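You operate a simulated robot arm through the tools that you are given. There is no shell and no other tool. Be economical: measure what you need, move in short steps, check, and stop when the job is done.

Carry out the task below with a simulated two-armed robot. There is one attempt and no reset: what you move stays moved.

## Task
Fetch the cream envelope and set it on the packing bench shelf. Fetch the teal paint bottle and stand it on the blue booklet. Fetch the 40 red heel insole from the hand bench top and set it in the inside of the out tray. Take the 41 wooden shoe tree from the lace bench top and put it on the purple sole. Press the puffer plunger three times. Shut the tool drawer. Put the grey pad on the packing bench top. Put the 90 white lace bundle from the mixing bench shelf on the brown mat and the 130 white lace bundle on the hand bench shelf. Take the green plug and put it on the dispatch bench top. Put the pink pad on the mixing bench shelf away on the repair bench shelf. Open the grey drawer, fetch the pink tissue sheet from the inside of the grey drawer and set it on the teal sole and shut the drawer again. Pull the light box door open. Do these in any order. Set down upright: teal paint bottle.

Only the result counts: the job must be done as asked and must still hold three seconds after the hand-in. Knocking over, shifting, dropping, spilling or breaking anything else fails it. Flat cloth is picked up by pressing the open fingertips on it (5 to 10 N) and closing them slowly along it; thin cloth reads only 2 to 8 mm in the jaws.

## Robot
Two 7-joint arms with two-finger parallel grippers on one trunk, on a base that drives. Base frame: it is fixed to the floor where the robot stands at the start and does not move with it; the origin is under the middle of the robot, x ahead of it, y to its left, z up; the surface under the hand at the start is at about z = 0.844. Units: m, degrees, N and s.
The left shoulder is at the start at [0.05, 0.209, 1.196], the right one opposite. With the tool pointing down near the work surface each hand reaches from about 0.22 to 0.9 m from the robot's upright axis, wherever it stands, measured 20 degrees to its own side. Places, roughly: blue booklet [1.25, -1, 0.75]; brown mat [-2.3, -0.2, 0.9]; cream envelope (12x1x9 cm) [0.7, -0.4, 0.9]; dispatch bench top [-0.8, 1.8, 0.8]; green plug [1, 1.5, 0.75]; grey drawer [-2.1, -0.2, 0.8]; grey pad [2, -3, 0.75]; hand bench shelf [2.1, -1.1, 0.3]; inside of the out tray (23x21 cm) [0.38, -0.38, 0.84]; light box door [-4.5, -0.5, 0.9]; packing bench shelf [0.5, -0.4, 0.4]; packing bench top [0.5, -0.4, 0.8]; pink pad (7x5x4 cm) [0.2, 1.8, 0.4]; pink tissue sheet (8x5x4 cm) [-2.1, -0.2, 0.8]; puffer plunger [3.4, -0.6, 1.1]; purple sole (15x9x2 cm) [3.5, -0.4, 0.8]; red heel insole [2.75, -1.25, 0.75]; repair bench shelf [3.4, -3.3, 0.3]; teal paint bottle (4x4x10 cm) [1.9, -1, 0.9]; teal sole (15x9x2 cm) [1.6, -1.2, 0.8]; tool drawer [4, -3, 0.7]; wooden shoe tree [3.25, -0.5, 0.75]. Payload 4.4 kg a hand.
Tool frame (each hand has its own): the origin (TCP) lies between the finger pads and is the grasp point; the fingertips stand 0.023 m ahead of it; z points along the fingers, y is the line along which they close. Largest opening 0.094 m; finger width 0.038, thickness 0.01; the body of the gripper, 0.054 by 0.096 m, starts 0.039 m behind the TCP.
Orientation is that of the tool frame in the base frame, as a unit quaternion [w, x, y, z]. With the fingers straight down and closing along the base's y, the tool's x points along the base's -x, its y along +y and its z along -z.

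## Interface
- The arms move only by the tool nudge_tool. It takes "left_commands", "right_commands" or both (then of equal length, played together; a hand with none holds still); each is a list of rows, each a list of 7 numbers: the shift along the base's x, y, z in m, then the turn, a rotation vector about the base's x, y, z in degrees, then the opening, from 0 (shut) to 1 (fully open). In form: [[tx, ty, tz, ax, ay, az, hand], ...]. A call has 1 to 20 rows; each row is the pose to reach, as a shift and turn from the pose commanded when the call began. Rows are played at 5 a second. More than 0.05 m and 8.6 degrees between two rows, or a gripper value outside its range, and nothing of the call is played. Where a pose cannot be reached the arm comes as near as it can. A force on the tool above 40 N (or 10 N above the force at the start of the call, whichever is more), or a blocked arm, ends the call early, and 0.2 s more pass. Each finger travels about 0.108 m/s and halts on what it meets, pressing with about 31 N; the grip force reading is that of the motor and also rises with nothing between the fingers. The clock runs only during rows and for 0.2 s after the last one: add rows that repeat a pose to give the fingers time. The reply holds the time, the measured pose of the TCP, the force on the tool along the base axes, the opening and the grip force, in the units named above and with some noise, with the torque about the TCP (base axes, N m) and any sound that the robot's microphone picked up.
- Cameras (640 x 400 px; columns grow to the right, rows downward): "scene" is now at [0.1466, -0.0244, 1.3616]; the picture's right is [-0.23, -0.97, 0.00], its down [-0.67, 0.16, -0.72] and it looks along [0.70, -0.17, -0.69] (base axes); focal length 214 px, centre (320, 200). "left" rides on the left gripper at [0.086, -0.016, -0.074] in its tool frame; the picture's right is [0.18, 0.98, 0.00], its down [-0.58, 0.11, -0.81] and it looks along [-0.79, 0.15, 0.59] (tool axes); focal length 243 px, centre (320, 200). "right" rides on the right gripper at [0.086, 0.016, -0.074] in its tool frame; the picture's right is [-0.18, 0.98, 0.00], its down [-0.58, -0.11, -0.81] and it looks along [-0.79, -0.15, 0.59] (tool axes); focal length 243 px, centre (320, 200). There is no depth. A picture from a camera that has moved, and an enlarged one, comes with that camera's place and axes in the base frame and with its lens. The place of the scene camera against the robot may be out by one fixed shift of up to 0.012 m in any direction.
- get_image(camera): a new picture of that camera. The clock stands still meanwhile.
- move_column(by): slides the trunk up (or, below 0, down) by that many m; the arms and the scene camera ride with it, the base frame stays. It gives what a move gives, with no picture.
- drive_base(legs): drives the robot by 1 to 6 legs, each [ahead, left, turn to the left] in m, m and degrees, along the robot's own axes; the way and the turn of a leg run together, so that a leg with both is an arc; at most 1.5 m and 180 degrees a leg. The arms and the cameras ride along, it lands a little off, and it stops where it bumps. It gives what a move gives.
- aim_head(pan, tilt): turns the head with the scene camera to pan (to the left, within 80 degrees either way) and tilt (down, from -29 to 69), counted from straight ahead of the robot. It gives what a move gives.
- zoom(camera, box): a new picture of the part [left, top, right, bottom] of that camera's present view, enlarged. The clock stands still meanwhile.
- finish_job(): hands the job in; it is judged then, once.

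Work in short steps. Places have to be worked out from the pictures, the camera data and where the tool is seen: move nearer, look again, correct. Check each grasp and each placing, and mend what went wrong. You have 577 turns and 370 pictures in all, those below and enlarged ones among them. Open the grippers and draw the arms clear of the work before you hand the job in, unless the task says otherwise.

The tools are called after ">>>" as a command line: name --argument value ..., lists and objects as JSON in quotes. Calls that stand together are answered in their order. nudge_tool: Moves the arms, as the interface text tells. Its arguments: {"type":"object","properties":{"left_commands":{"type":"array","items":{"type":"array","items":{"type":"number"}}},"right_commands":{"type":"array","items":{"type":"array","items":{"type":"number"}}}},"required":[]} The other tools are called the same way: move_column (by) slides the trunk up or down; drive_base (legs) drives the base; aim_head (pan, tilt) turns the head that bears the scene camera; get_image (camera) takes a picture; zoom (camera, box) takes an enlarged picture of a part of a camera's view; finish_job () hands the job in.

At the start:

```text
clock: 0.0
left_tcp_pos: [0.5876, -0.0477, 1.1486]
left_tool_rot: [0.0, 0.0, 1.0, 0.0]
left_ft_force: [0.3, -0.7, -0.9]
left_wrist_torque: [0.0, -0.02, 0.04]
left_gripper_width: 0.0938
left_gripper_force: 0.0
right_tcp_pos: [0.3584, -0.4749, 1.1021]
right_tool_rot: [0.0, 0.0, 1.0, 0.0]
right_ft_force: [-0.3, -0.1, 0.5]
right_wrist_torque: [-0.02, -0.02, 0.01]
right_gripper_width: 0.094
right_gripper_force: 0.0
trunk travel left (down, up): [-0.275, 0.288]
robot x, y, heading: [0.0022, 0.0028, -0.1]
head pan, tilt: [-13.3, 43.6]
```

scene: 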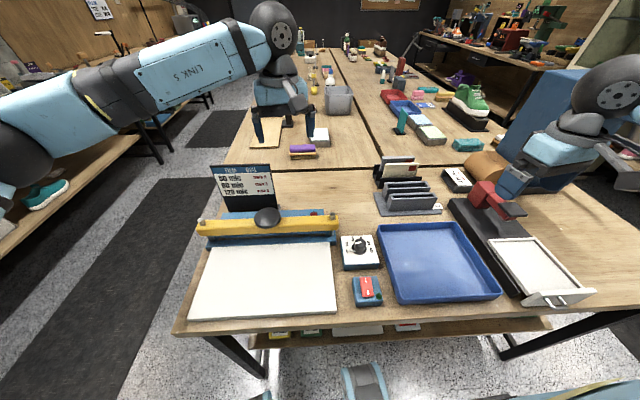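
right: 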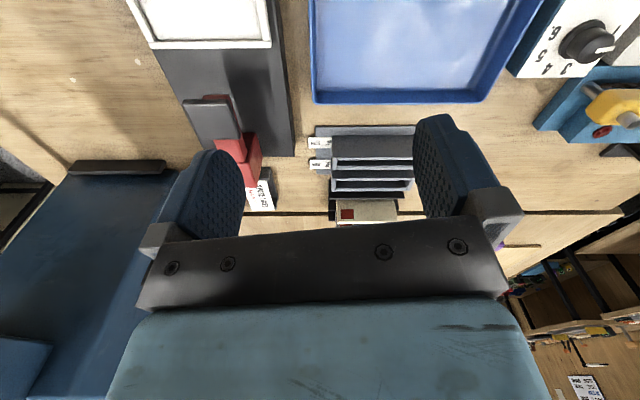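
left: 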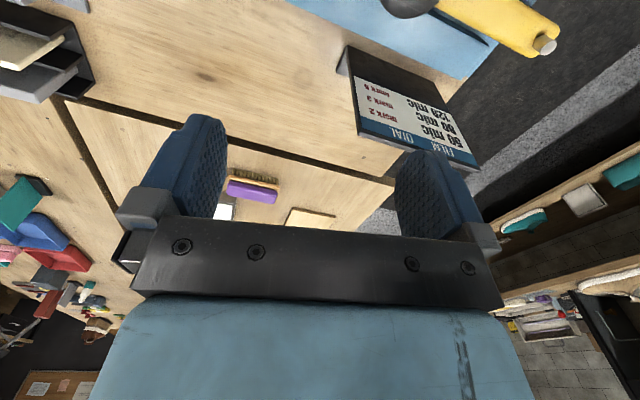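

I'll survey the area first: look ahead with a lower tilt, and to both sides.

>>> aim_head --pan -15 --tilt 20

>>> get_image --camera "scene"

>>> aim_head --pan 70 --tilt 25

>>> get_image --camera "scene"

>>> aim_head --pan -75 --tilt 25

>>> get_image --camera "scene"

```text
clock: 0.9
left_tcp_pos: [0.5874, -0.0472, 1.1486]
left_tool_rot: [0.0, 0.0, 1.0, 0.0]
left_ft_force: [-0.5, -0.5, -0.2]
left_wrist_torque: [-0.01, 0.01, -0.01]
left_gripper_width: 0.094
left_gripper_force: 0.0
right_tcp_pos: [0.3583, -0.4746, 1.1024]
right_tool_rot: [0.0, 0.0, 1.0, 0.001]
right_ft_force: [-0.2, 0.3, -0.1]
right_wrist_torque: [0.02, 0.02, 0.01]
right_gripper_width: 0.0942
right_gripper_force: 0.0
trunk travel left (down, up): [-0.275, 0.288]
robot x, y, heading: [-0.003, 0.0015, -0.0]
head pan, tilt: [-15.0, 20.0]
```

```text
366 pictures are left
camera scene: at [0.1564, -0.0295, 1.3981], right [-0.26, -0.97, 0.0], down [-0.33, 0.09, -0.94], along [0.91, -0.24, -0.34], focal length 214 px, centre (320, 200)
```

scene: 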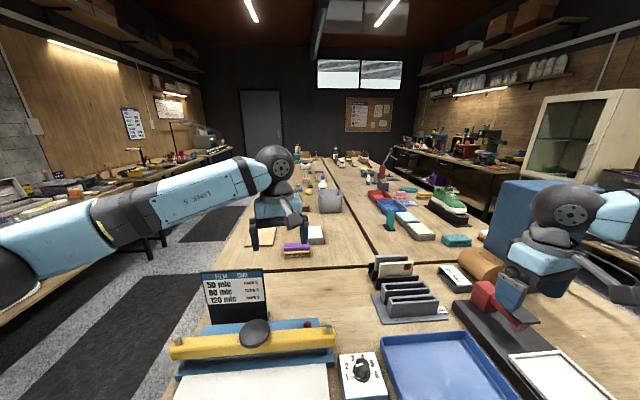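

```text
clock: 2.5
left_tcp_pos: [0.5883, -0.0468, 1.1474]
left_tool_rot: [0.0, 0.0, 1.0, 0.0]
left_ft_force: [0.0, 0.3, 0.1]
left_wrist_torque: [0.06, 0.01, -0.02]
left_gripper_width: 0.0939
left_gripper_force: 0.1
right_tcp_pos: [0.3586, -0.4756, 1.1019]
right_tool_rot: [0.0, 0.0, 1.0, 0.001]
right_ft_force: [0.6, 0.6, -0.1]
right_wrist_torque: [-0.01, -0.02, -0.01]
right_gripper_width: 0.094
right_gripper_force: 0.0
trunk travel left (down, up): [-0.275, 0.288]
robot x, y, heading: [-0.0043, 0.002, 0.0]
head pan, tilt: [70.0, 25.0]
```

```text
365 pictures are left
camera scene: at [0.098, 0.0812, 1.3901], right [0.94, -0.34, 0.0], down [-0.14, -0.4, -0.91], along [0.31, 0.85, -0.42], focal length 214 px, centre (320, 200)
```

scene: 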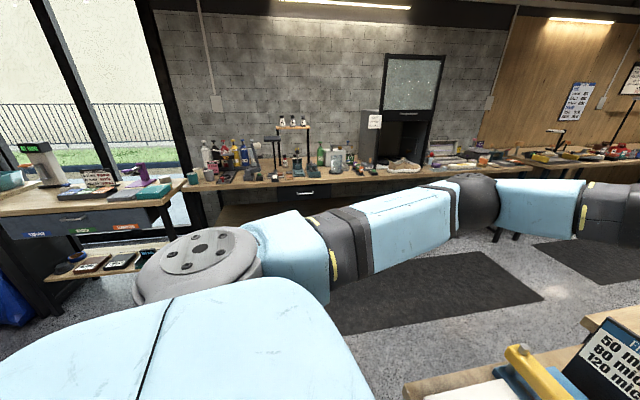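

```text
clock: 4.8
left_tcp_pos: [0.5875, -0.0464, 1.1496]
left_tool_rot: [0.0, 0.0, 1.0, 0.0]
left_ft_force: [0.1, -0.8, -0.3]
left_wrist_torque: [0.02, 0.02, 0.04]
left_gripper_width: 0.0939
left_gripper_force: 0.0
right_tcp_pos: [0.3586, -0.4752, 1.1023]
right_tool_rot: [0.0, -0.001, 1.0, 0.0]
right_ft_force: [-0.2, 0.1, 0.1]
right_wrist_torque: [0.0, -0.02, 0.0]
right_gripper_width: 0.0941
right_gripper_force: 0.1
trunk travel left (down, up): [-0.275, 0.288]
robot x, y, heading: [-0.001, 0.0006, -0.1]
head pan, tilt: [-75.0, 25.0]
```

```text
364 pictures are left
camera scene: at [0.0903, -0.0944, 1.3901], right [-0.97, -0.26, 0.0], down [-0.11, 0.41, -0.91], along [0.23, -0.88, -0.42], focal length 214 px, centre (320, 200)
```

scene: 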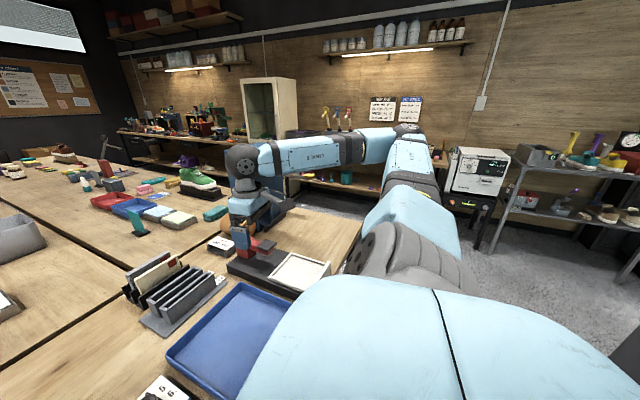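

Now aim at the rack with the envelope and zoom in.

>>> aim_head --pan -30 --tilt 38

>>> get_image --camera "scene"

>>> zoom --camera "scene" --box '[240, 80, 400, 180]'

```text
clock: 5.9
left_tcp_pos: [0.587, -0.0476, 1.1492]
left_tool_rot: [0.0, -0.001, 1.0, 0.0]
left_ft_force: [0.2, 0.2, -0.1]
left_wrist_torque: [-0.01, 0.01, -0.02]
left_gripper_width: 0.0941
left_gripper_force: 0.1
right_tcp_pos: [0.359, -0.4744, 1.1027]
right_tool_rot: [0.0, -0.001, 1.0, 0.001]
right_ft_force: [-0.2, 0.8, -0.6]
right_wrist_torque: [0.0, -0.03, 0.02]
right_gripper_width: 0.0939
right_gripper_force: 0.1
trunk travel left (down, up): [-0.275, 0.288]
robot x, y, heading: [0.0043, -0.0026, -0.0]
head pan, tilt: [-30.0, 38.0]
```

```text
363 pictures are left
camera scene: at [0.1411, -0.0486, 1.3698], right [-0.5, -0.87, 0.0], down [-0.53, 0.31, -0.79], along [0.68, -0.39, -0.62], focal length 214 px, centre (320, 200)
```

scene: 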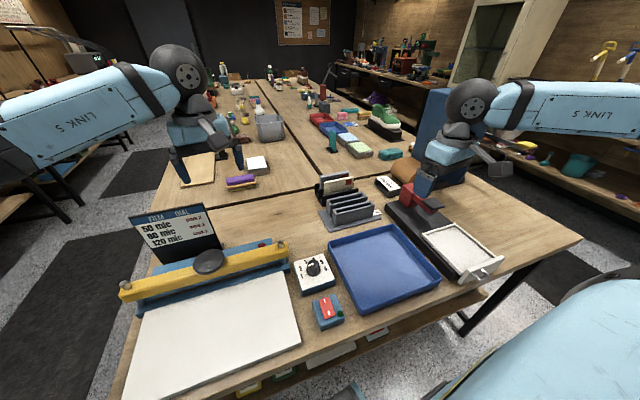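

```text
4.00 times, centred on (320, 130) of scene
camera zoom: at [0.1411, -0.0486, 1.3698], right [-0.5, -0.87, 0.0], down [-0.53, 0.31, -0.79], along [0.68, -0.39, -0.62], focal length 858 px, centre (320, 480)
```

zoom: 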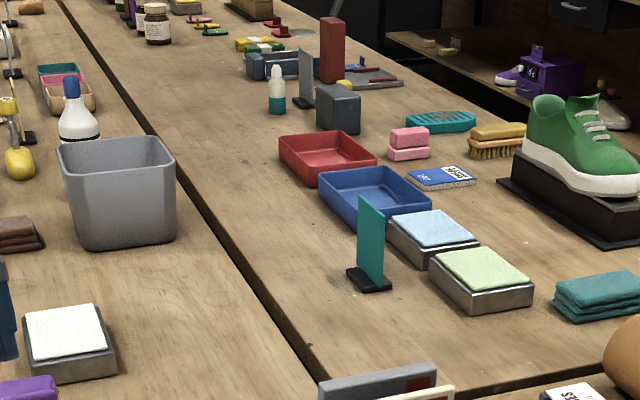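

Zoom in on the letter rack itself.

>>> zoom --camera "scene" --box '[290, 155, 418, 235]'

>>> zoom --camera "right" --box '[240, 90, 480, 240]'

```text
5.00 times, centred on (354, 195) of scene
camera zoom: at [0.1411, -0.0486, 1.3698], right [-0.5, -0.87, 0.0], down [-0.53, 0.31, -0.79], along [0.68, -0.39, -0.62], focal length 1072 px, centre (150, 225)
```

zoom: 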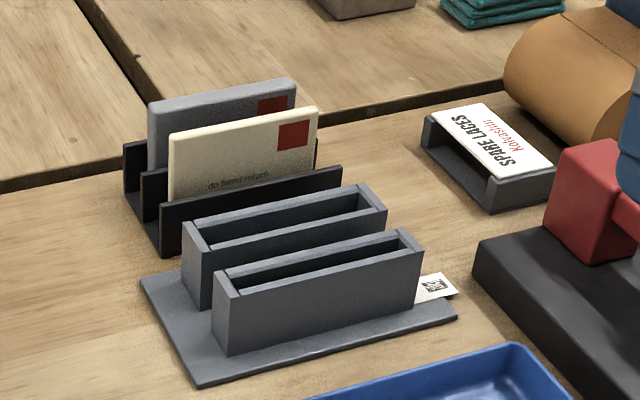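

```text
2.67 times, centred on (360, 165) of right
camera zoom: at [0.2718, -0.4589, 1.1777], right [0.18, 0.98, 0.0], down [0.58, -0.11, 0.81], along [0.79, -0.15, -0.59], focal length 647 px, centre (213, 293)
```

zoom: 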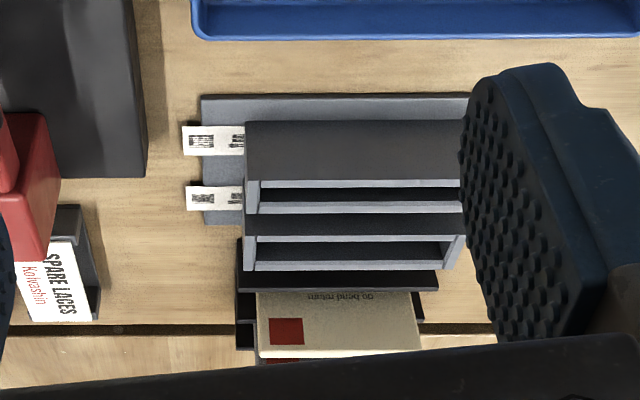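

The bench and rack are yawed about -12.7° in the base frame; the envelope top is near (0.685,-0.44,0.94). I turn the right hand to close along the envelope's thickness and hover over it.

>>> nudge_tool --right_commands '[[0.02, 0.003, 0, 0, 0, 7.7, 1], [0.05, 0.006, 0.01, 0, 0, 15.4, 1], [0.08, 0.01, 0.01, 0, 0, 23, 1], [0.11, 0.014, 0.01, 0, 0, 31, 1], [0.14, 0.017, 0.01, 0, 0, 38.5, 1], [0.18, 0.02, 0.01, 0, 0, 46, 1], [0.22, 0.025, 0.01, 0, 0, 54, 1], [0.26, 0.03, 0.01, 0, 0, 62, 1], [0.3, 0.035, 0.01, 0, 0, 69.5, 1], [0.325, 0.035, 0.01, 0, 0, 77.3, 1], [0.325, 0.035, 0.01, 0, 0, 77.3, 0.5]]'

>>> get_image --camera "right"

>>> get_image --camera "scene"

```text
clock: 8.3
left_tcp_pos: [0.5886, -0.0452, 1.1491]
left_tool_rot: [0.0, 0.0, 1.0, -0.001]
left_ft_force: [-0.2, 1.6, 0.8]
left_wrist_torque: [-0.05, 0.06, -0.02]
left_gripper_width: 0.0941
left_gripper_force: 0.0
right_tcp_pos: [0.4198, -0.219, 1.0173]
right_tool_rot: [0.018, -0.601, 0.798, -0.037]
right_ft_force: [-1.1, -1.6, -3.3]
right_wrist_torque: [0.17, -0.09, -0.03]
right_gripper_width: 0.0469
right_gripper_force: 0.1
right hand out of reach, approached as far as the arm can: row 5, 6, 7, 8, 9, 10, 11
trunk travel left (down, up): [-0.275, 0.288]
robot x, y, heading: [-0.0021, -0.0012, -0.1]
head pan, tilt: [-30.0, 38.0]
```

```text
359 pictures are left
camera right: at [0.3736, -0.2953, 1.0938], right [-0.89, 0.45, -0.08], down [0.21, 0.56, 0.8], along [0.41, 0.7, -0.59], focal length 243 px, centre (320, 200)
```

right: 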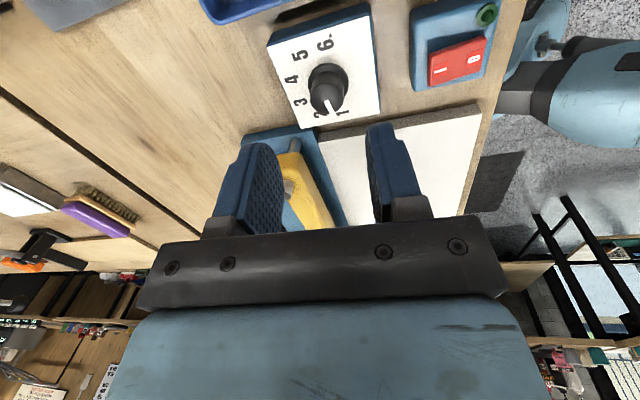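

```text
358 pictures are left
camera scene: at [0.1408, -0.0456, 1.37], right [-0.5, -0.87, 0.0], down [-0.53, 0.31, -0.79], along [0.68, -0.4, -0.61], focal length 214 px, centre (320, 200)
```

scene: 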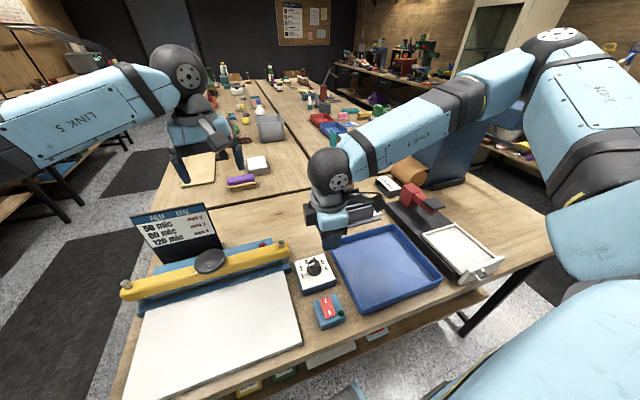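

+77° isn't reachable for the right arm; I undo it, back to the neutral orientation, raising first.

>>> nudge_tool --right_commands '[[0, 0, 0.04, 0, 0, 0, 0.5], [0, -0.02, 0.06, 0, 0, -8, 0.5], [0, -0.05, 0.08, 0, 0, -16, 0.5], [0, -0.08, 0.1, 0, 0, -24, 0.5], [0, -0.11, 0.1, 0, 0, -32, 0.5], [0, -0.14, 0.1, 0, 0, -40, 0.5], [0, -0.17, 0.1, 0, 0, -48, 0.5], [0, -0.2, 0.1, 0, 0, -56, 0.5], [0, -0.22, 0.1, 0, 0, -64, 0.5], [0, -0.24, 0.1, 0, 0, -72, 0.5]]'

```text
clock: 10.5
left_tcp_pos: [0.5882, -0.0472, 1.1488]
left_tool_rot: [0.0, 0.0, 1.0, 0.0]
left_ft_force: [0.0, 0.1, -0.3]
left_wrist_torque: [0.03, 0.01, 0.0]
left_gripper_width: 0.0938
left_gripper_force: 0.0
right_tcp_pos: [0.4161, -0.4538, 1.1133]
right_tool_rot: [-0.01, -0.014, 0.999, -0.037]
right_ft_force: [-0.5, 0.1, -1.0]
right_wrist_torque: [0.04, 0.0, -0.02]
right_gripper_width: 0.0473
right_gripper_force: 0.1
trunk travel left (down, up): [-0.275, 0.288]
robot x, y, heading: [0.0012, 0.0019, 0.0]
head pan, tilt: [-30.0, 38.0]
```

Level the hand exactly.

>>> nudge_tool --right_commands '[[-0.02, 0, 0, 4.2, -1.1, -1.6, 0.5], [-0.02, 0, 0, 4.2, -1.1, -1.6, 0.5]]'

>>> nudge_tool --right_commands '[[0.01, 0, 0.01, 0, 0, -8, 0.5], [0.02, 0, 0.02, 0, 0, -16, 0.5], [0.03, 0, 0.02, 0, 0, -24, 0.5], [0.04, 0, 0.02, 0, 0, -32, 0.5], [0.05, 0, 0.02, 0, 0, -40, 0.5], [0.06, 0, 0.02, 0, 0, -48, 0.5], [0.07, 0, 0.02, 0, 0, -56, 0.5], [0.08, 0, 0.02, 0, 0, -64, 0.5]]'

```text
clock: 11.1
left_tcp_pos: [0.5885, -0.0474, 1.1494]
left_tool_rot: [-0.001, -0.001, 1.0, 0.0]
left_ft_force: [0.3, -0.5, -1.0]
left_wrist_torque: [-0.03, 0.0, -0.02]
left_gripper_width: 0.0942
left_gripper_force: 0.0
right_tcp_pos: [0.3958, -0.4518, 1.1149]
right_tool_rot: [-0.001, -0.002, 1.0, 0.001]
right_ft_force: [0.3, 0.2, -0.3]
right_wrist_torque: [-0.01, 0.02, -0.01]
right_gripper_width: 0.0469
right_gripper_force: 0.2
trunk travel left (down, up): [-0.275, 0.288]
robot x, y, heading: [0.0003, -0.0032, -0.2]
head pan, tilt: [-30.0, 38.0]
```

```text
clock: 12.9
left_tcp_pos: [0.5869, -0.0472, 1.1477]
left_tool_rot: [-0.001, 0.001, 1.0, 0.0]
left_ft_force: [0.3, -0.4, -0.4]
left_wrist_torque: [-0.03, -0.05, 0.01]
left_gripper_width: 0.0941
left_gripper_force: 0.1
right_tcp_pos: [0.474, -0.4516, 1.1354]
right_tool_rot: [0.0, 0.53, 0.848, -0.001]
right_ft_force: [-0.4, 0.2, 0.3]
right_wrist_torque: [-0.01, -0.01, 0.0]
right_gripper_width: 0.047
right_gripper_force: 0.1
trunk travel left (down, up): [-0.275, 0.288]
robot x, y, heading: [0.003, 0.0002, -0.1]
head pan, tilt: [-30.0, 38.0]
```

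That way works; continue the yaw to -102.7° and hover above the envelope.

>>> nudge_tool --right_commands '[[0.04, 0, 0, 0, 0, -7.7, 0.5], [0.08, 0, 0, 0, 0, -15.5, 0.5], [0.12, 0.005, 0, 0, 0, -23.2, 0.5], [0.16, 0.008, 0, 0, 0, -31, 0.5], [0.21, 0.01, 0, 0, 0, -38.7, 0.5], [0.21, 0.01, 0, 0, 0, -38.7, 0.35]]'

>>> get_image --camera "right"

>>> zoom --camera "scene" --box '[260, 130, 420, 230]'

```text
clock: 14.3
left_tcp_pos: [0.5859, -0.0471, 1.1502]
left_tool_rot: [0.0, 0.0, 1.0, 0.0]
left_ft_force: [-0.3, 0.2, -0.9]
left_wrist_torque: [0.05, -0.03, 0.01]
left_gripper_width: 0.0938
left_gripper_force: 0.0
right_tcp_pos: [0.6841, -0.4411, 1.1336]
right_tool_rot: [0.0, 0.781, 0.625, 0.001]
right_ft_force: [0.6, 0.1, 0.0]
right_wrist_torque: [0.02, -0.03, 0.0]
right_gripper_width: 0.0332
right_gripper_force: 0.1
trunk travel left (down, up): [-0.275, 0.288]
robot x, y, heading: [0.0002, -0.0029, 0.0]
head pan, tilt: [-30.0, 38.0]
```

```text
357 pictures are left
camera right: at [0.7186, -0.3611, 1.2096], right [0.92, -0.4, 0.0], down [-0.23, -0.54, 0.81], along [-0.32, -0.74, -0.59], focal length 243 px, centre (320, 200)
```

right: 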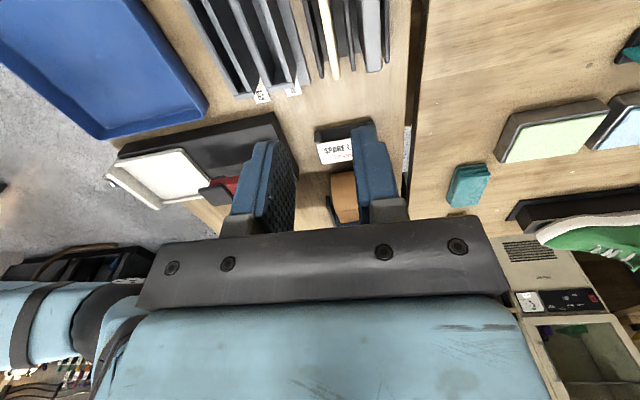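

```text
4.00 times, centred on (340, 180) of scene
camera zoom: at [0.1401, -0.0492, 1.3699], right [-0.5, -0.87, 0.0], down [-0.53, 0.31, -0.79], along [0.68, -0.39, -0.62], focal length 858 px, centre (240, 280)
```

zoom: 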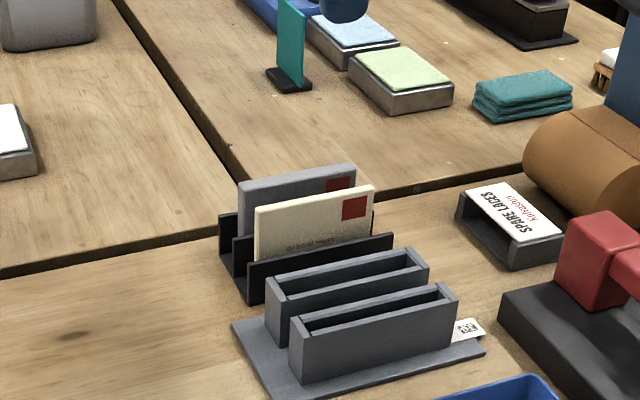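

The projection matches: the envelope end appears where predicted. Zoom in the wrist view for a fine fix.

>>> zoom --camera "right" --box '[250, 0, 410, 100]'

```text
4.00 times, centred on (330, 50) of right
camera zoom: at [0.7186, -0.3611, 1.2096], right [0.92, -0.4, 0.0], down [-0.23, -0.54, 0.81], along [-0.32, -0.74, -0.59], focal length 970 px, centre (280, 800)
```

zoom: 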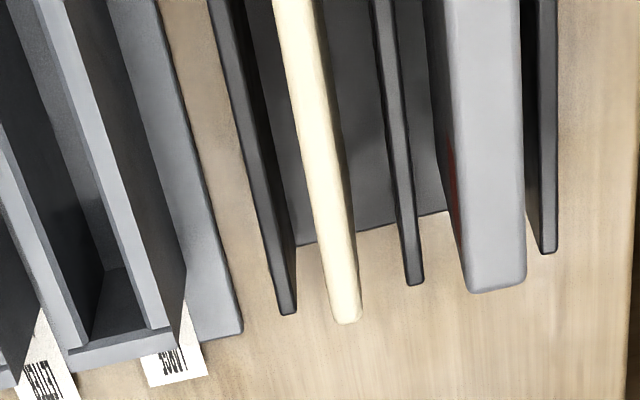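

Clear geometry: envelope centre line at about (0.692,-0.437), gap to the grey box about 3 cm. Lower the slightly opened fingers over the top 4 cm and close.

>>> nudge_tool --right_commands '[[0.008, 0.002, -0.04, 0, 0, 1.2, 0.3], [0.008, 0.002, -0.08, 0, 0, 1.2, 0.3], [0.008, 0.002, -0.12, 0, 0, 1.2, 0.3], [0.008, 0.002, -0.16, 0, 0, 1.2, 0.3], [0.008, 0.002, -0.185, 0, 0, 1.2, 0.3], [0.008, 0.002, -0.205, 0, 0, 1.2, 0.3], [0.008, 0.002, -0.205, 0, 0, 1.2, 0.3]]'

>>> zoom --camera "scene" --box '[260, 130, 420, 230]'

```text
clock: 15.9
left_tcp_pos: [0.587, -0.0481, 1.1492]
left_tool_rot: [0.0, 0.001, 1.0, 0.001]
left_ft_force: [0.0, 0.6, -0.4]
left_wrist_torque: [-0.02, -0.05, -0.02]
left_gripper_width: 0.094
left_gripper_force: 0.0
right_tcp_pos: [0.6922, -0.4402, 0.93]
right_tool_rot: [-0.001, 0.774, 0.633, 0.0]
right_ft_force: [-0.6, -0.3, 0.0]
right_wrist_torque: [0.01, -0.02, 0.01]
right_gripper_width: 0.0283
right_gripper_force: 0.0
trunk travel left (down, up): [-0.275, 0.288]
robot x, y, heading: [0.0041, 0.0009, -0.0]
head pan, tilt: [-30.0, 38.0]
```

```text
4.00 times, centred on (340, 180) of scene
camera zoom: at [0.1409, -0.0484, 1.3698], right [-0.5, -0.87, 0.0], down [-0.53, 0.31, -0.79], along [0.68, -0.39, -0.62], focal length 858 px, centre (240, 280)
```

zoom: 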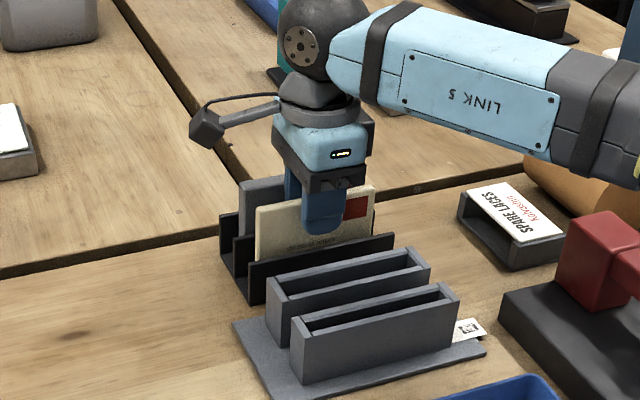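

Fingers straddle the envelope. Close and lift.

>>> nudge_tool --right_commands '[[0, 0, 0, 0, 0, 0, 0], [0, 0, 0, 0, 0, 0, 0], [0, 0, 0.03, 0, 0, 0, 0], [0, 0, 0.07, 0, 0, 0, 0], [0, 0, 0.11, 0, 0, 0, 0], [0, 0, 0.15, 0, 0, 0, 0], [0, 0, 0.2, 0, 0, 0, 0]]'

>>> get_image --camera "scene"

```text
clock: 17.5
left_tcp_pos: [0.5878, -0.0473, 1.149]
left_tool_rot: [0.0, 0.0, 1.0, 0.0]
left_ft_force: [0.7, 0.6, 0.5]
left_wrist_torque: [-0.05, -0.02, 0.0]
left_gripper_width: 0.0939
left_gripper_force: 0.1
right_tcp_pos: [0.6906, -0.4399, 1.1281]
right_tool_rot: [0.0, 0.774, 0.634, 0.0]
right_ft_force: [0.0, 1.1, 0.1]
right_wrist_torque: [0.0, -0.02, -0.02]
right_gripper_width: 0.008
right_gripper_force: 31.1
trunk travel left (down, up): [-0.275, 0.288]
robot x, y, heading: [0.0004, 0.0016, 0.2]
head pan, tilt: [-30.0, 38.0]
```

```text
353 pictures are left
camera scene: at [0.1404, -0.0476, 1.3698], right [-0.5, -0.87, 0.0], down [-0.53, 0.31, -0.79], along [0.68, -0.39, -0.61], focal length 214 px, centre (320, 200)
```

scene: 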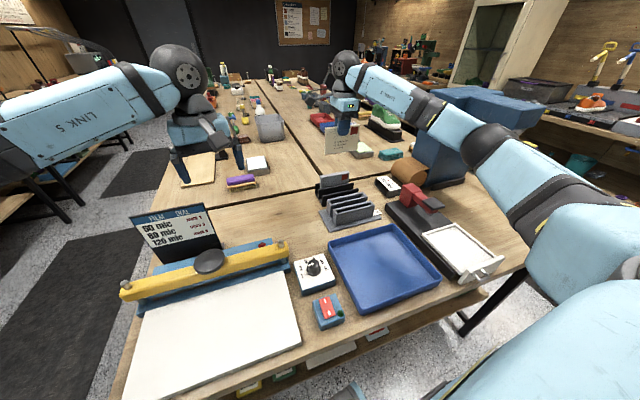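

Envelope held (8 mm). I pull the right hand in, turn the robot square to the bench and back off to see the shelf.

>>> nudge_tool --right_commands '[[-0.04, 0, 0.01, 0, 0, 0, 0], [-0.08, 0, 0.02, 0, 0, 0, 0], [-0.12, 0, 0.03, 0, 0, 0, 0], [-0.16, 0, 0.03, 0, 0, 0, 0], [-0.2, 0, 0.03, 0, 0, 0, 0], [-0.24, 0, 0.03, 0, 0, 0, 0]]'

>>> drive_base --legs '[[-0.6, 0, 0], [0, 0, -11]]'

>>> aim_head --pan -15 --tilt 45

>>> get_image --camera "scene"

```text
clock: 18.9
left_tcp_pos: [0.5873, -0.0466, 1.1488]
left_tool_rot: [0.001, 0.0, 1.0, 0.0]
left_ft_force: [-0.5, 0.2, 0.2]
left_wrist_torque: [0.04, 0.01, 0.02]
left_gripper_width: 0.0938
left_gripper_force: 0.1
right_tcp_pos: [0.4515, -0.4424, 1.1584]
right_tool_rot: [0.0, 0.774, 0.633, 0.001]
right_ft_force: [-0.7, -0.2, -0.7]
right_wrist_torque: [0.01, -0.03, -0.03]
right_gripper_width: 0.0081
right_gripper_force: 30.6
trunk travel left (down, up): [-0.275, 0.288]
robot x, y, heading: [0.0002, -0.0001, 0.3]
head pan, tilt: [-30.0, 38.0]
```

```text
clock: 23.0
left_tcp_pos: [-0.0285, -0.1559, 1.1489]
left_tool_rot: [0.001, 0.092, 0.996, 0.0]
left_ft_force: [0.4, -0.8, -0.3]
left_wrist_torque: [-0.01, -0.04, 0.01]
left_gripper_width: 0.0938
left_gripper_force: 0.2
right_tcp_pos: [-0.2347, -0.5169, 1.1572]
right_tool_rot: [-0.002, 0.829, 0.559, 0.0]
right_ft_force: [-0.6, -0.2, -0.4]
right_wrist_torque: [0.05, 0.0, 0.01]
right_gripper_width: 0.0082
right_gripper_force: 31.0
trunk travel left (down, up): [-0.275, 0.288]
robot x, y, heading: [-0.6, -0.002, -10.8]
head pan, tilt: [-30.0, 38.0]
```

```text
clock: 23.7
left_tcp_pos: [-0.028, -0.1547, 1.1493]
left_tool_rot: [0.0, 0.092, 0.996, 0.001]
left_ft_force: [-0.3, 0.0, -0.6]
left_wrist_torque: [-0.02, 0.0, -0.04]
left_gripper_width: 0.0939
left_gripper_force: 0.0
right_tcp_pos: [-0.2334, -0.5174, 1.1588]
right_tool_rot: [-0.002, 0.829, 0.559, 0.0]
right_ft_force: [-0.1, -0.5, -0.2]
right_wrist_torque: [0.0, 0.01, 0.01]
right_gripper_width: 0.0083
right_gripper_force: 30.9
trunk travel left (down, up): [-0.275, 0.288]
robot x, y, heading: [-0.5981, -0.0015, -10.3]
head pan, tilt: [-15.0, 45.0]
```

```text
352 pictures are left
camera scene: at [-0.4592, -0.0539, 1.3595], right [-0.43, -0.9, 0.0], down [-0.64, 0.31, -0.71], along [0.64, -0.31, -0.71], focal length 214 px, centre (320, 200)
```

scene: 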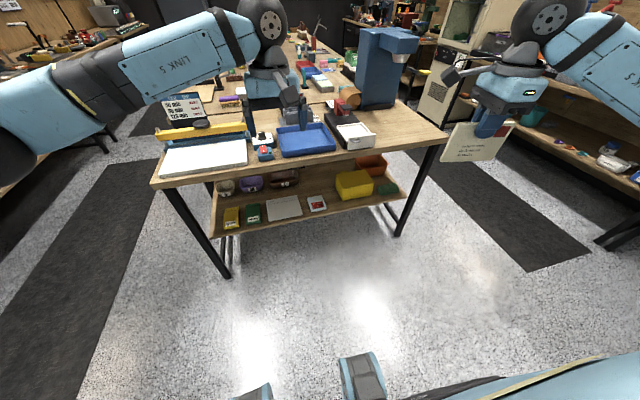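

>>> zoom --camera "scene" --box '[200, 120, 424, 260]'

```text
2.86 times, centred on (312, 190) of scene
camera zoom: at [-0.4592, -0.0539, 1.3595], right [-0.43, -0.9, 0.0], down [-0.64, 0.31, -0.71], along [0.64, -0.31, -0.71], focal length 613 px, centre (343, 229)
```

zoom: 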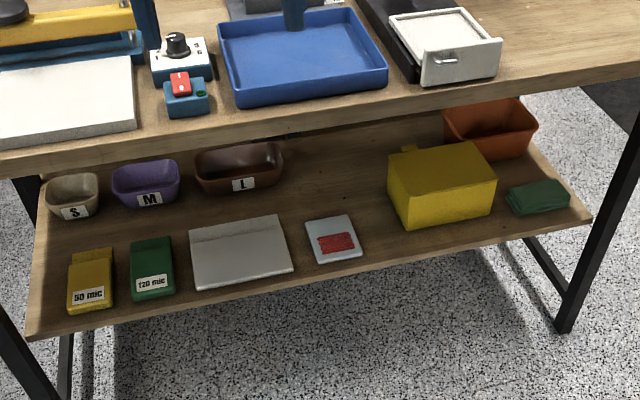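

Free shelf space between the brown bin, card and yellow box, around (0.55,-0.50). I yaw the right tool square to the bench and tuck the left hand back and up.

>>> nudge_tool --right_commands '[[0.03, 0, 0, 0, 0, 5, 0], [0.06, 0, 0, 0, 0, 10.5, 0], [0.1, 0, 0, 0, 0, 10.5, 0], [0.13, 0, 0, 0, 0, 10.5, 0], [0.16, 0, 0, 0, 0, 10.5, 0]]' --left_commands '[[-0.03, 0.04, 0.03, 0, 0, 0, 1], [-0.06, 0.08, 0.06, 0, 0, 0, 1], [-0.09, 0.12, 0.09, 0, 0, 0, 1], [-0.12, 0.15, 0.12, 0, 0, 0, 1], [-0.15, 0.18, 0.12, 0, 0, 0, 1]]'

>>> nudge_tool --right_commands '[[0.01, 0, 0, -1.5, -7.3, 0, 0], [0.03, 0, 0, -3, -14.7, 0, 0], [0.05, 0, 0, -4.5, -22, 0, 0], [0.07, 0, 0, -6, -29.4, 0, 0], [0.09, 0, 0, -7.5, -36.7, 0, 0], [0.11, 0, 0, -9, -44.1, 0, 0], [0.12, 0, 0, -10.5, -51.4, 0, 0], [0.12, 0, 0, -12, -58.8, 0, 0]]'

```text
refused: row 1 steps farther than a row can; nothing moved
```

```text
clock: 25.5
left_tcp_pos: [-0.0281, -0.1556, 1.1486]
left_tool_rot: [0.0, 0.092, 0.996, 0.0]
left_ft_force: [-0.6, 0.9, -0.5]
left_wrist_torque: [-0.04, -0.01, 0.02]
left_gripper_width: 0.094
left_gripper_force: 0.0
right_tcp_pos: [-0.1144, -0.5178, 1.1585]
right_tool_rot: [0.356, 0.718, 0.485, 0.35]
right_ft_force: [0.4, -0.7, -0.1]
right_wrist_torque: [0.01, -0.02, 0.02]
right_gripper_width: 0.0082
right_gripper_force: 31.4
trunk travel left (down, up): [-0.275, 0.288]
robot x, y, heading: [-0.5976, -0.0031, -10.6]
head pan, tilt: [-15.0, 45.0]
```

>>> nudge_tool --right_commands '[[0.02, 0, 0, -4.45, 0.9, 2.6, 0], [0.04, 0, 0, -8.9, 1.8, 5.25, 0], [0.06, 0, 0, -8.9, 1.8, 5.25, 0], [0.06, 0, 0, -8.9, 1.8, 5.25, 0], [0.06, 0, 0, -8.9, 1.8, 5.25, 0], [0.06, 0, 0, -8.9, 1.8, 5.25, 0]]' --left_commands '[[-0.02, 0.03, 0.02, 0, 0, 0, 1], [-0.04, 0.06, 0.04, 0, 0, 0, 1], [-0.06, 0.09, 0.06, 0, 0, 0, 1], [-0.08, 0.12, 0.08, 0, 0, 0, 1], [-0.1, 0.15, 0.1, 0, 0, 0, 1], [-0.12, 0.18, 0.12, 0, 0, 0, 1]]'

>>> move_column --by -0.27

>>> get_image --camera "scene"

```text
clock: 26.9
left_tcp_pos: [-0.1526, 0.0268, 1.2716]
left_tool_rot: [0.001, 0.092, 0.996, 0.0]
left_ft_force: [-0.5, 0.1, 0.4]
left_wrist_torque: [-0.04, -0.05, 0.02]
left_gripper_width: 0.0941
left_gripper_force: 0.0
right_tcp_pos: [-0.054, -0.517, 1.1585]
right_tool_rot: [0.387, 0.671, 0.548, 0.315]
right_ft_force: [0.2, 0.6, 0.0]
right_wrist_torque: [0.03, 0.04, 0.0]
right_gripper_width: 0.0085
right_gripper_force: 30.7
trunk travel left (down, up): [-0.275, 0.288]
robot x, y, heading: [-0.6038, -0.0036, -10.8]
head pan, tilt: [-15.0, 45.0]
```

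```text
clock: 29.7
left_tcp_pos: [-0.1498, 0.0247, 0.9998]
left_tool_rot: [0.0, 0.093, 0.996, 0.0]
left_ft_force: [0.2, 0.5, -0.4]
left_wrist_torque: [-0.03, 0.04, 0.01]
left_gripper_width: 0.094
left_gripper_force: 0.1
right_tcp_pos: [-0.053, -0.517, 0.8882]
right_tool_rot: [0.387, 0.67, 0.548, 0.317]
right_ft_force: [0.2, -0.2, -0.4]
right_wrist_torque: [-0.01, 0.05, -0.02]
right_gripper_width: 0.0081
right_gripper_force: 30.9
trunk travel left (down, up): [-0.005, 0.558]
robot x, y, heading: [-0.5997, -0.0008, -10.4]
head pan, tilt: [-15.0, 45.0]
```

```text
350 pictures are left
camera scene: at [-0.4593, -0.0538, 1.0896], right [-0.43, -0.9, 0.0], down [-0.64, 0.31, -0.71], along [0.64, -0.31, -0.71], focal length 214 px, centre (320, 200)
```

scene: 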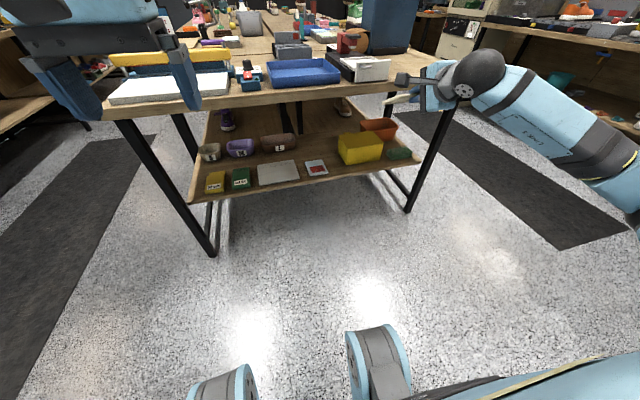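

>>> zoom --camera "scene" --box '[190, 90, 430, 240]'

```text
2.67 times, centred on (310, 165) of scene
camera zoom: at [-0.4593, -0.0538, 1.0896], right [-0.43, -0.9, 0.0], down [-0.64, 0.31, -0.71], along [0.64, -0.31, -0.71], focal length 572 px, centre (347, 293)
```

zoom: 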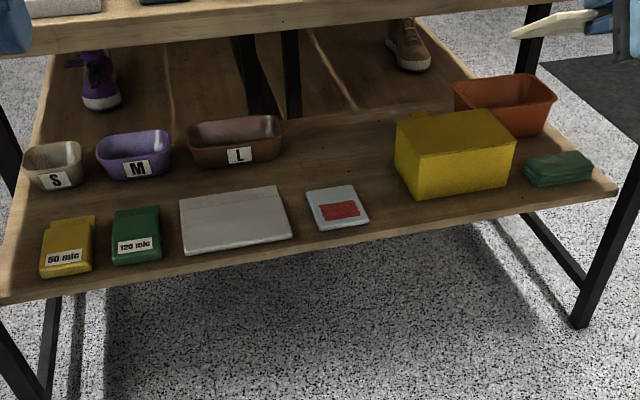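

Shelf is at z≈0.395. I lower the hand in front of the bench, then insert by driving.

>>> nudge_tool --right_commands '[[0.014, 0.009, -0.042, 0, 0, 0, 0], [0.028, 0.018, -0.084, 0, 0, 0, 0], [0.042, 0.027, -0.126, 0, 0, 0, 0], [0.056, 0.036, -0.168, 0, 0, 0, 0], [0.07, 0.045, -0.21, 0, 0, 0, 0], [0.084, 0.054, -0.25, 0, 0, 0, 0], [0.098, 0.063, -0.29, 0, 0, 0, 0], [0.112, 0.072, -0.33, 0, 0, 0, 0], [0.126, 0.081, -0.37, 0, 0, 0, 0], [0.143, 0.087, -0.4, 0, 0, 0, 0]]'

>>> get_image --camera "scene"

```text
clock: 32.1
left_tcp_pos: [-0.1493, 0.0244, 1.0]
left_tool_rot: [0.0, 0.093, 0.996, -0.001]
left_ft_force: [-0.6, 0.2, 0.8]
left_wrist_torque: [0.05, -0.04, -0.02]
left_gripper_width: 0.094
left_gripper_force: 0.0
right_tcp_pos: [0.0347, -0.5706, 0.5313]
right_tool_rot: [0.432, 0.639, 0.563, 0.297]
right_ft_force: [-0.5, 0.5, -0.6]
right_wrist_torque: [-0.01, 0.03, 0.0]
right_gripper_width: 0.0082
right_gripper_force: 30.9
right hand out of reach, approached as far as the arm can: row 6, 7, 8, 9, 10
trunk travel left (down, up): [-0.005, 0.558]
robot x, y, heading: [-0.5964, -0.0012, -10.6]
head pan, tilt: [-15.0, 45.0]
stopped in row 10 (right hand): the arm was blocked; the commanded pose is now the measured one
```

```text
348 pictures are left
camera scene: at [-0.4589, -0.0544, 1.0894], right [-0.43, -0.9, 0.0], down [-0.64, 0.31, -0.71], along [0.64, -0.31, -0.71], focal length 214 px, centre (320, 200)
```

scene: 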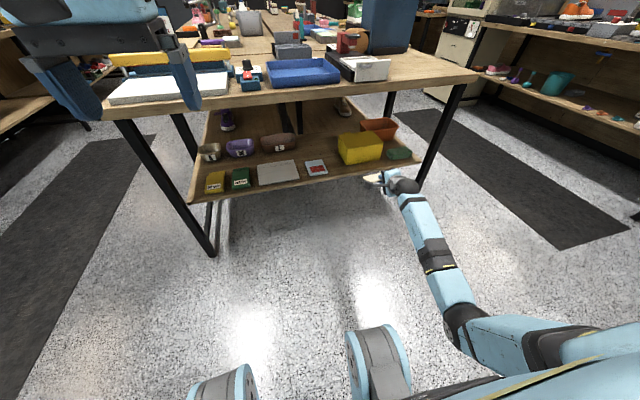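

Arm hit its reach limit; bring it more to the centre (lateral −0.3 of the robot), restore orientation, then lower.

>>> nudge_tool --right_commands '[[-0.03, 0.03, 0.01, 3, 0.8, -0.3, 0], [-0.05, 0.07, 0.01, 6.6, 1.7, -0.6, 0], [-0.05, 0.11, 0, 6.6, 1.7, -0.6, 0], [-0.05, 0.15, -0.02, 6.6, 1.7, -0.6, 0], [-0.05, 0.16, -0.04, 6.6, 1.7, -0.6, 0], [-0.05, 0.16, -0.06, 6.6, 1.7, -0.6, 0], [-0.05, 0.16, -0.06, 6.6, 1.7, -0.6, 0]]'

```text
clock: 32.7
left_tcp_pos: [-0.1522, 0.0214, 0.9999]
left_tool_rot: [0.002, 0.093, 0.996, 0.001]
left_ft_force: [0.4, -1.8, -1.3]
left_wrist_torque: [0.09, 0.03, -0.01]
left_gripper_width: 0.0938
left_gripper_force: 0.1
right_tcp_pos: [-0.0742, -0.6862, 0.6108]
right_tool_rot: [0.505, 0.619, 0.568, 0.198]
right_ft_force: [2.2, 1.3, -1.7]
right_wrist_torque: [0.02, 0.04, -0.04]
right_gripper_width: 0.0079
right_gripper_force: 30.4
right hand out of reach, approached as far as the arm can: row 2, 3
trunk travel left (down, up): [-0.005, 0.558]
robot x, y, heading: [-0.5993, -0.0004, -10.8]
head pan, tilt: [-15.0, 45.0]
stopped in row 3 (right hand): the arm was blocked; the commanded pose is now the measured one
```

The arm is in a bad branch; go back up and restore the orientation gradually.

>>> nudge_tool --right_commands '[[0, 0.02, 0.04, 4, 0, 1, 0], [0, 0.04, 0.08, 8, 0, 2, 0], [0, 0.06, 0.12, 12, -0.3, 3, 0], [0, 0.08, 0.16, 16, -0.6, 4, 0], [0, 0.1, 0.2, 19.6, -0.8, 4.8, 0], [0, 0.14, 0.22, 19.6, -0.8, 4.8, 0], [0, 0.17, 0.25, 19.6, -0.8, 4.8, 0], [0, 0.17, 0.27, 19.6, -0.8, 4.8, 0]]'

```text
clock: 34.5
left_tcp_pos: [-0.1503, 0.0234, 1.0013]
left_tool_rot: [0.0, 0.092, 0.996, 0.0]
left_ft_force: [0.2, 1.0, 0.1]
left_wrist_torque: [-0.01, 0.0, 0.02]
left_gripper_width: 0.0939
left_gripper_force: 0.0
right_tcp_pos: [-0.0716, -0.5091, 0.8783]
right_tool_rot: [0.383, 0.672, 0.547, 0.32]
right_ft_force: [0.4, 0.8, -0.8]
right_wrist_torque: [0.03, 0.01, -0.02]
right_gripper_width: 0.0084
right_gripper_force: 30.7
trunk travel left (down, up): [-0.005, 0.558]
robot x, y, heading: [-0.6009, -0.0001, -10.6]
head pan, tilt: [-15.0, 45.0]
```

Recovered. Move centrally and closer first, then descend in a short test.

>>> nudge_tool --right_commands '[[-0.02, 0.04, 0, 0, 0, 0, 0], [-0.03, 0.08, 0, 0, 0, 0, 0], [-0.04, 0.11, -0.02, 0, 0, 0, 0], [-0.04, 0.11, -0.06, 0, 0, 0, 0], [-0.04, 0.11, -0.1, 0, 0, 0, 0], [-0.04, 0.11, -0.14, 0, 0, 0, 0], [-0.04, 0.11, -0.18, 0, 0, 0, 0]]'

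>>> nudge_tool --right_commands '[[0, 0, -0.04, 0, 0, 0, 0], [0, 0, -0.08, 0, 0, 0, 0], [0, 0, -0.12, 0, 0, 0, 0]]'

```text
clock: 36.1
left_tcp_pos: [-0.1497, 0.0239, 1.0014]
left_tool_rot: [0.001, 0.093, 0.996, 0.0]
left_ft_force: [0.4, 0.3, -0.1]
left_wrist_torque: [0.0, -0.03, 0.02]
left_gripper_width: 0.094
left_gripper_force: 0.0
right_tcp_pos: [-0.1109, -0.3992, 0.7478]
right_tool_rot: [0.383, 0.671, 0.548, 0.32]
right_ft_force: [0.2, 0.0, -0.1]
right_wrist_torque: [0.0, 0.02, 0.02]
right_gripper_width: 0.0081
right_gripper_force: 31.1
right hand out of reach, approached as far as the arm can: row 6, 7
trunk travel left (down, up): [-0.005, 0.558]
robot x, y, heading: [-0.5999, 0.0022, -10.5]
head pan, tilt: [-15.0, 45.0]
```

```text
clock: 36.9
left_tcp_pos: [-0.1507, 0.0239, 1.001]
left_tool_rot: [0.001, 0.092, 0.996, -0.001]
left_ft_force: [0.1, 0.9, 0.2]
left_wrist_torque: [0.0, 0.01, 0.0]
left_gripper_width: 0.094
left_gripper_force: 0.0
right_tcp_pos: [-0.1109, -0.3992, 0.7476]
right_tool_rot: [0.383, 0.671, 0.548, 0.321]
right_ft_force: [0.6, 0.2, -0.7]
right_wrist_torque: [0.01, 0.05, 0.01]
right_gripper_width: 0.0083
right_gripper_force: 30.8
right hand out of reach, approached as far as the arm can: row 1, 2, 3
trunk travel left (down, up): [-0.005, 0.558]
robot x, y, heading: [-0.6004, -0.0017, -10.4]
head pan, tilt: [-15.0, 45.0]
```

Joint-limited here. Roll the tool 24° back toward neutral about its own axis and test descending again.

>>> nudge_tool --right_commands '[[0, 0, 0, -6.8, 1.4, 4, 0], [0, 0, 0, -13.6, 2.8, 8, 0], [0, 0, 0, -20.4, 4.2, 12, 0], [0, 0, -0.04, -20.4, 4.2, 12, 0], [0, 0, -0.08, -20.4, 4.2, 12, 0], [0, 0, -0.12, -20.4, 4.2, 12, 0]]'

```text
clock: 38.3
left_tcp_pos: [-0.15, 0.0228, 1.0015]
left_tool_rot: [0.001, 0.092, 0.996, 0.0]
left_ft_force: [-0.1, 0.2, -0.2]
left_wrist_torque: [0.03, -0.01, 0.03]
left_gripper_width: 0.0941
left_gripper_force: 0.1
right_tcp_pos: [-0.1139, -0.3976, 0.7488]
right_tool_rot: [0.44, 0.543, 0.677, 0.231]
right_ft_force: [-0.3, -0.4, -1.0]
right_wrist_torque: [0.02, 0.03, -0.01]
right_gripper_width: 0.0083
right_gripper_force: 30.8
right hand out of reach, approached as far as the arm can: row 4, 5, 6
trunk travel left (down, up): [-0.005, 0.558]
robot x, y, heading: [-0.5981, 0.0004, -10.6]
head pan, tilt: [-15.0, 45.0]
```

>>> nudge_tool --right_commands '[[0.04, 0, 0.02, 0, 0, 0, 0], [0.08, 0, 0.02, 0, 0, 0, 0], [0.12, 0, 0, 0, 0, 0, 0], [0.14, 0, -0.04, 0, 0, 0, 0], [0.14, 0, -0.08, 0, 0, 0, 0], [0.14, 0, -0.12, 0, 0, 0, 0], [0.14, 0, -0.16, 0, 0, 0, 0], [0.14, 0, -0.2, 0, 0, 0, 0]]'

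```text
clock: 40.1
left_tcp_pos: [-0.1494, 0.0225, 1.0017]
left_tool_rot: [0.001, 0.092, 0.996, 0.001]
left_ft_force: [0.3, -0.7, 0.6]
left_wrist_torque: [-0.01, -0.03, 0.01]
left_gripper_width: 0.094
left_gripper_force: 0.0
right_tcp_pos: [0.0264, -0.3978, 0.6954]
right_tool_rot: [0.44, 0.544, 0.676, 0.231]
right_ft_force: [0.7, -0.5, -0.3]
right_wrist_torque: [0.02, 0.03, 0.0]
right_gripper_width: 0.0082
right_gripper_force: 30.9
right hand out of reach, approached as far as the arm can: row 5, 6, 7, 8
trunk travel left (down, up): [-0.005, 0.558]
robot x, y, heading: [-0.597, -0.0004, -10.6]
head pan, tilt: [-15.0, 45.0]
```

>>> nudge_tool --right_commands '[[0, 0, 0, 1.4, 7, 0, 0], [0, 0, 0, 2.8, 14, 0, 0], [0, 0, 0, 4.2, 21, 0, 0], [0, 0, -0.04, 4.2, 21, 0, 0], [0, 0, -0.08, 4.2, 21, 0, 0], [0, 0, -0.12, 4.2, 21, 0, 0], [0, 0, -0.16, 4.2, 21, 0, 0], [0, 0, -0.2, 4.2, 21, 0, 0]]'

>>> get_image --camera "scene"

```text
clock: 41.9
left_tcp_pos: [-0.1503, 0.0238, 1.0007]
left_tool_rot: [0.0, 0.092, 0.996, -0.001]
left_ft_force: [-0.2, -0.2, 0.3]
left_wrist_torque: [0.0, 0.02, 0.03]
left_gripper_width: 0.094
left_gripper_force: 0.0
right_tcp_pos: [0.0267, -0.3958, 0.4926]
right_tool_rot: [0.289, 0.592, 0.737, 0.153]
right_ft_force: [0.3, 0.0, 0.4]
right_wrist_torque: [0.02, 0.02, -0.01]
right_gripper_width: 0.0082
right_gripper_force: 30.8
trunk travel left (down, up): [-0.005, 0.558]
robot x, y, heading: [-0.6012, -0.0014, -10.7]
head pan, tilt: [-15.0, 45.0]
```

```text
347 pictures are left
camera scene: at [-0.459, -0.0546, 1.0895], right [-0.43, -0.9, 0.0], down [-0.64, 0.31, -0.71], along [0.64, -0.31, -0.71], focal length 214 px, centre (320, 200)
```

scene: 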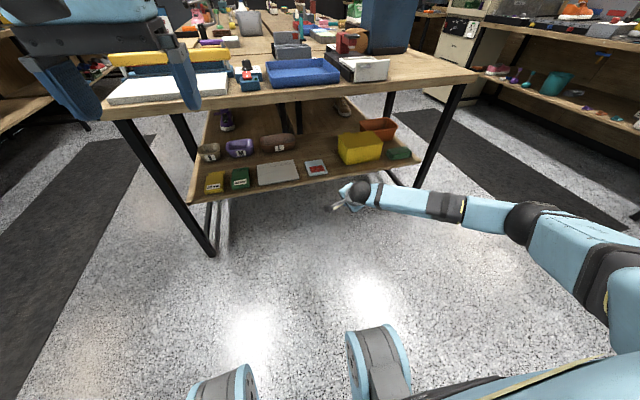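

Pitch ~51° works down there. Roll the envelope back level and line up for a straight insertion.

>>> nudge_tool --right_commands '[[0.01, 0, 0.01, 4.9, -1, -6.2, 0], [0.02, 0, 0.02, 9.9, -2, -12.4, 0], [0.03, -0.02, 0.03, 14.8, -3, -18.6, 0], [0.03, -0.02, 0.03, 14.8, -3, -18.6, 0]]'

```text
clock: 42.9
left_tcp_pos: [-0.1501, 0.023, 1.0008]
left_tool_rot: [0.001, 0.092, 0.996, 0.0]
left_ft_force: [-0.8, 0.2, -0.3]
left_wrist_torque: [-0.02, 0.0, 0.0]
left_gripper_width: 0.0941
left_gripper_force: 0.0
right_tcp_pos: [0.056, -0.4172, 0.5242]
right_tool_rot: [0.25, 0.732, 0.597, 0.213]
right_ft_force: [0.4, -0.1, -0.5]
right_wrist_torque: [-0.01, 0.03, 0.02]
right_gripper_width: 0.0083
right_gripper_force: 31.0
trunk travel left (down, up): [-0.005, 0.558]
robot x, y, heading: [-0.5983, -0.0015, -10.7]
head pan, tilt: [-15.0, 45.0]
```

Drive in part-way and check clearances.

>>> drive_base --legs '[[0.3, 0, 0]]'

>>> get_image --camera "scene"

>>> get_image --camera "right"

```text
clock: 44.9
left_tcp_pos: [0.1382, -0.0299, 1.0002]
left_tool_rot: [0.001, 0.092, 0.996, 0.0]
left_ft_force: [0.2, 0.2, -0.6]
left_wrist_torque: [0.01, 0.03, 0.0]
left_gripper_width: 0.0941
left_gripper_force: 0.0
right_tcp_pos: [0.3452, -0.472, 0.5233]
right_tool_rot: [0.251, 0.731, 0.598, 0.214]
right_ft_force: [-0.3, 0.5, -0.2]
right_wrist_torque: [0.01, 0.0, 0.02]
right_gripper_width: 0.0082
right_gripper_force: 31.1
trunk travel left (down, up): [-0.005, 0.558]
robot x, y, heading: [-0.3088, -0.0537, -10.5]
head pan, tilt: [-15.0, 45.0]
```

```text
346 pictures are left
camera scene: at [-0.1715, -0.1085, 1.0894], right [-0.43, -0.9, 0.0], down [-0.64, 0.31, -0.71], along [0.64, -0.31, -0.71], focal length 214 px, centre (320, 200)
```

scene: 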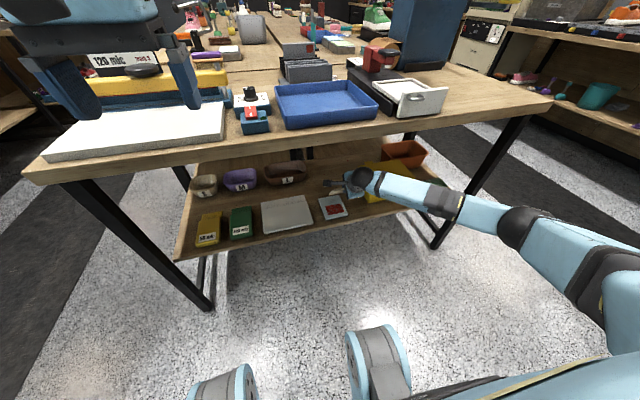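

```text
345 pictures are left
camera right: at [0.3277, -0.3809, 0.5936], right [0.72, -0.34, 0.61], down [-0.69, -0.46, 0.56], along [0.09, -0.82, -0.57], focal length 243 px, centre (320, 200)
```

right: 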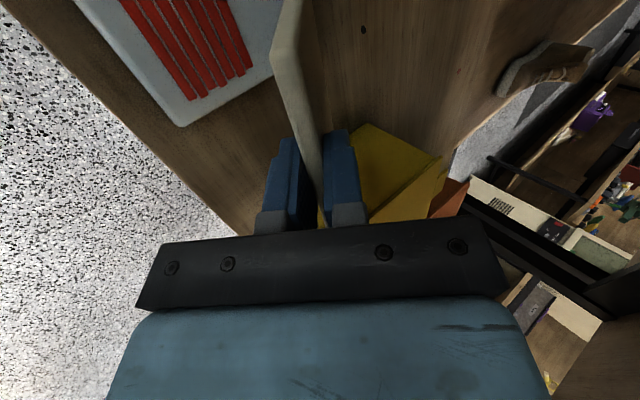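

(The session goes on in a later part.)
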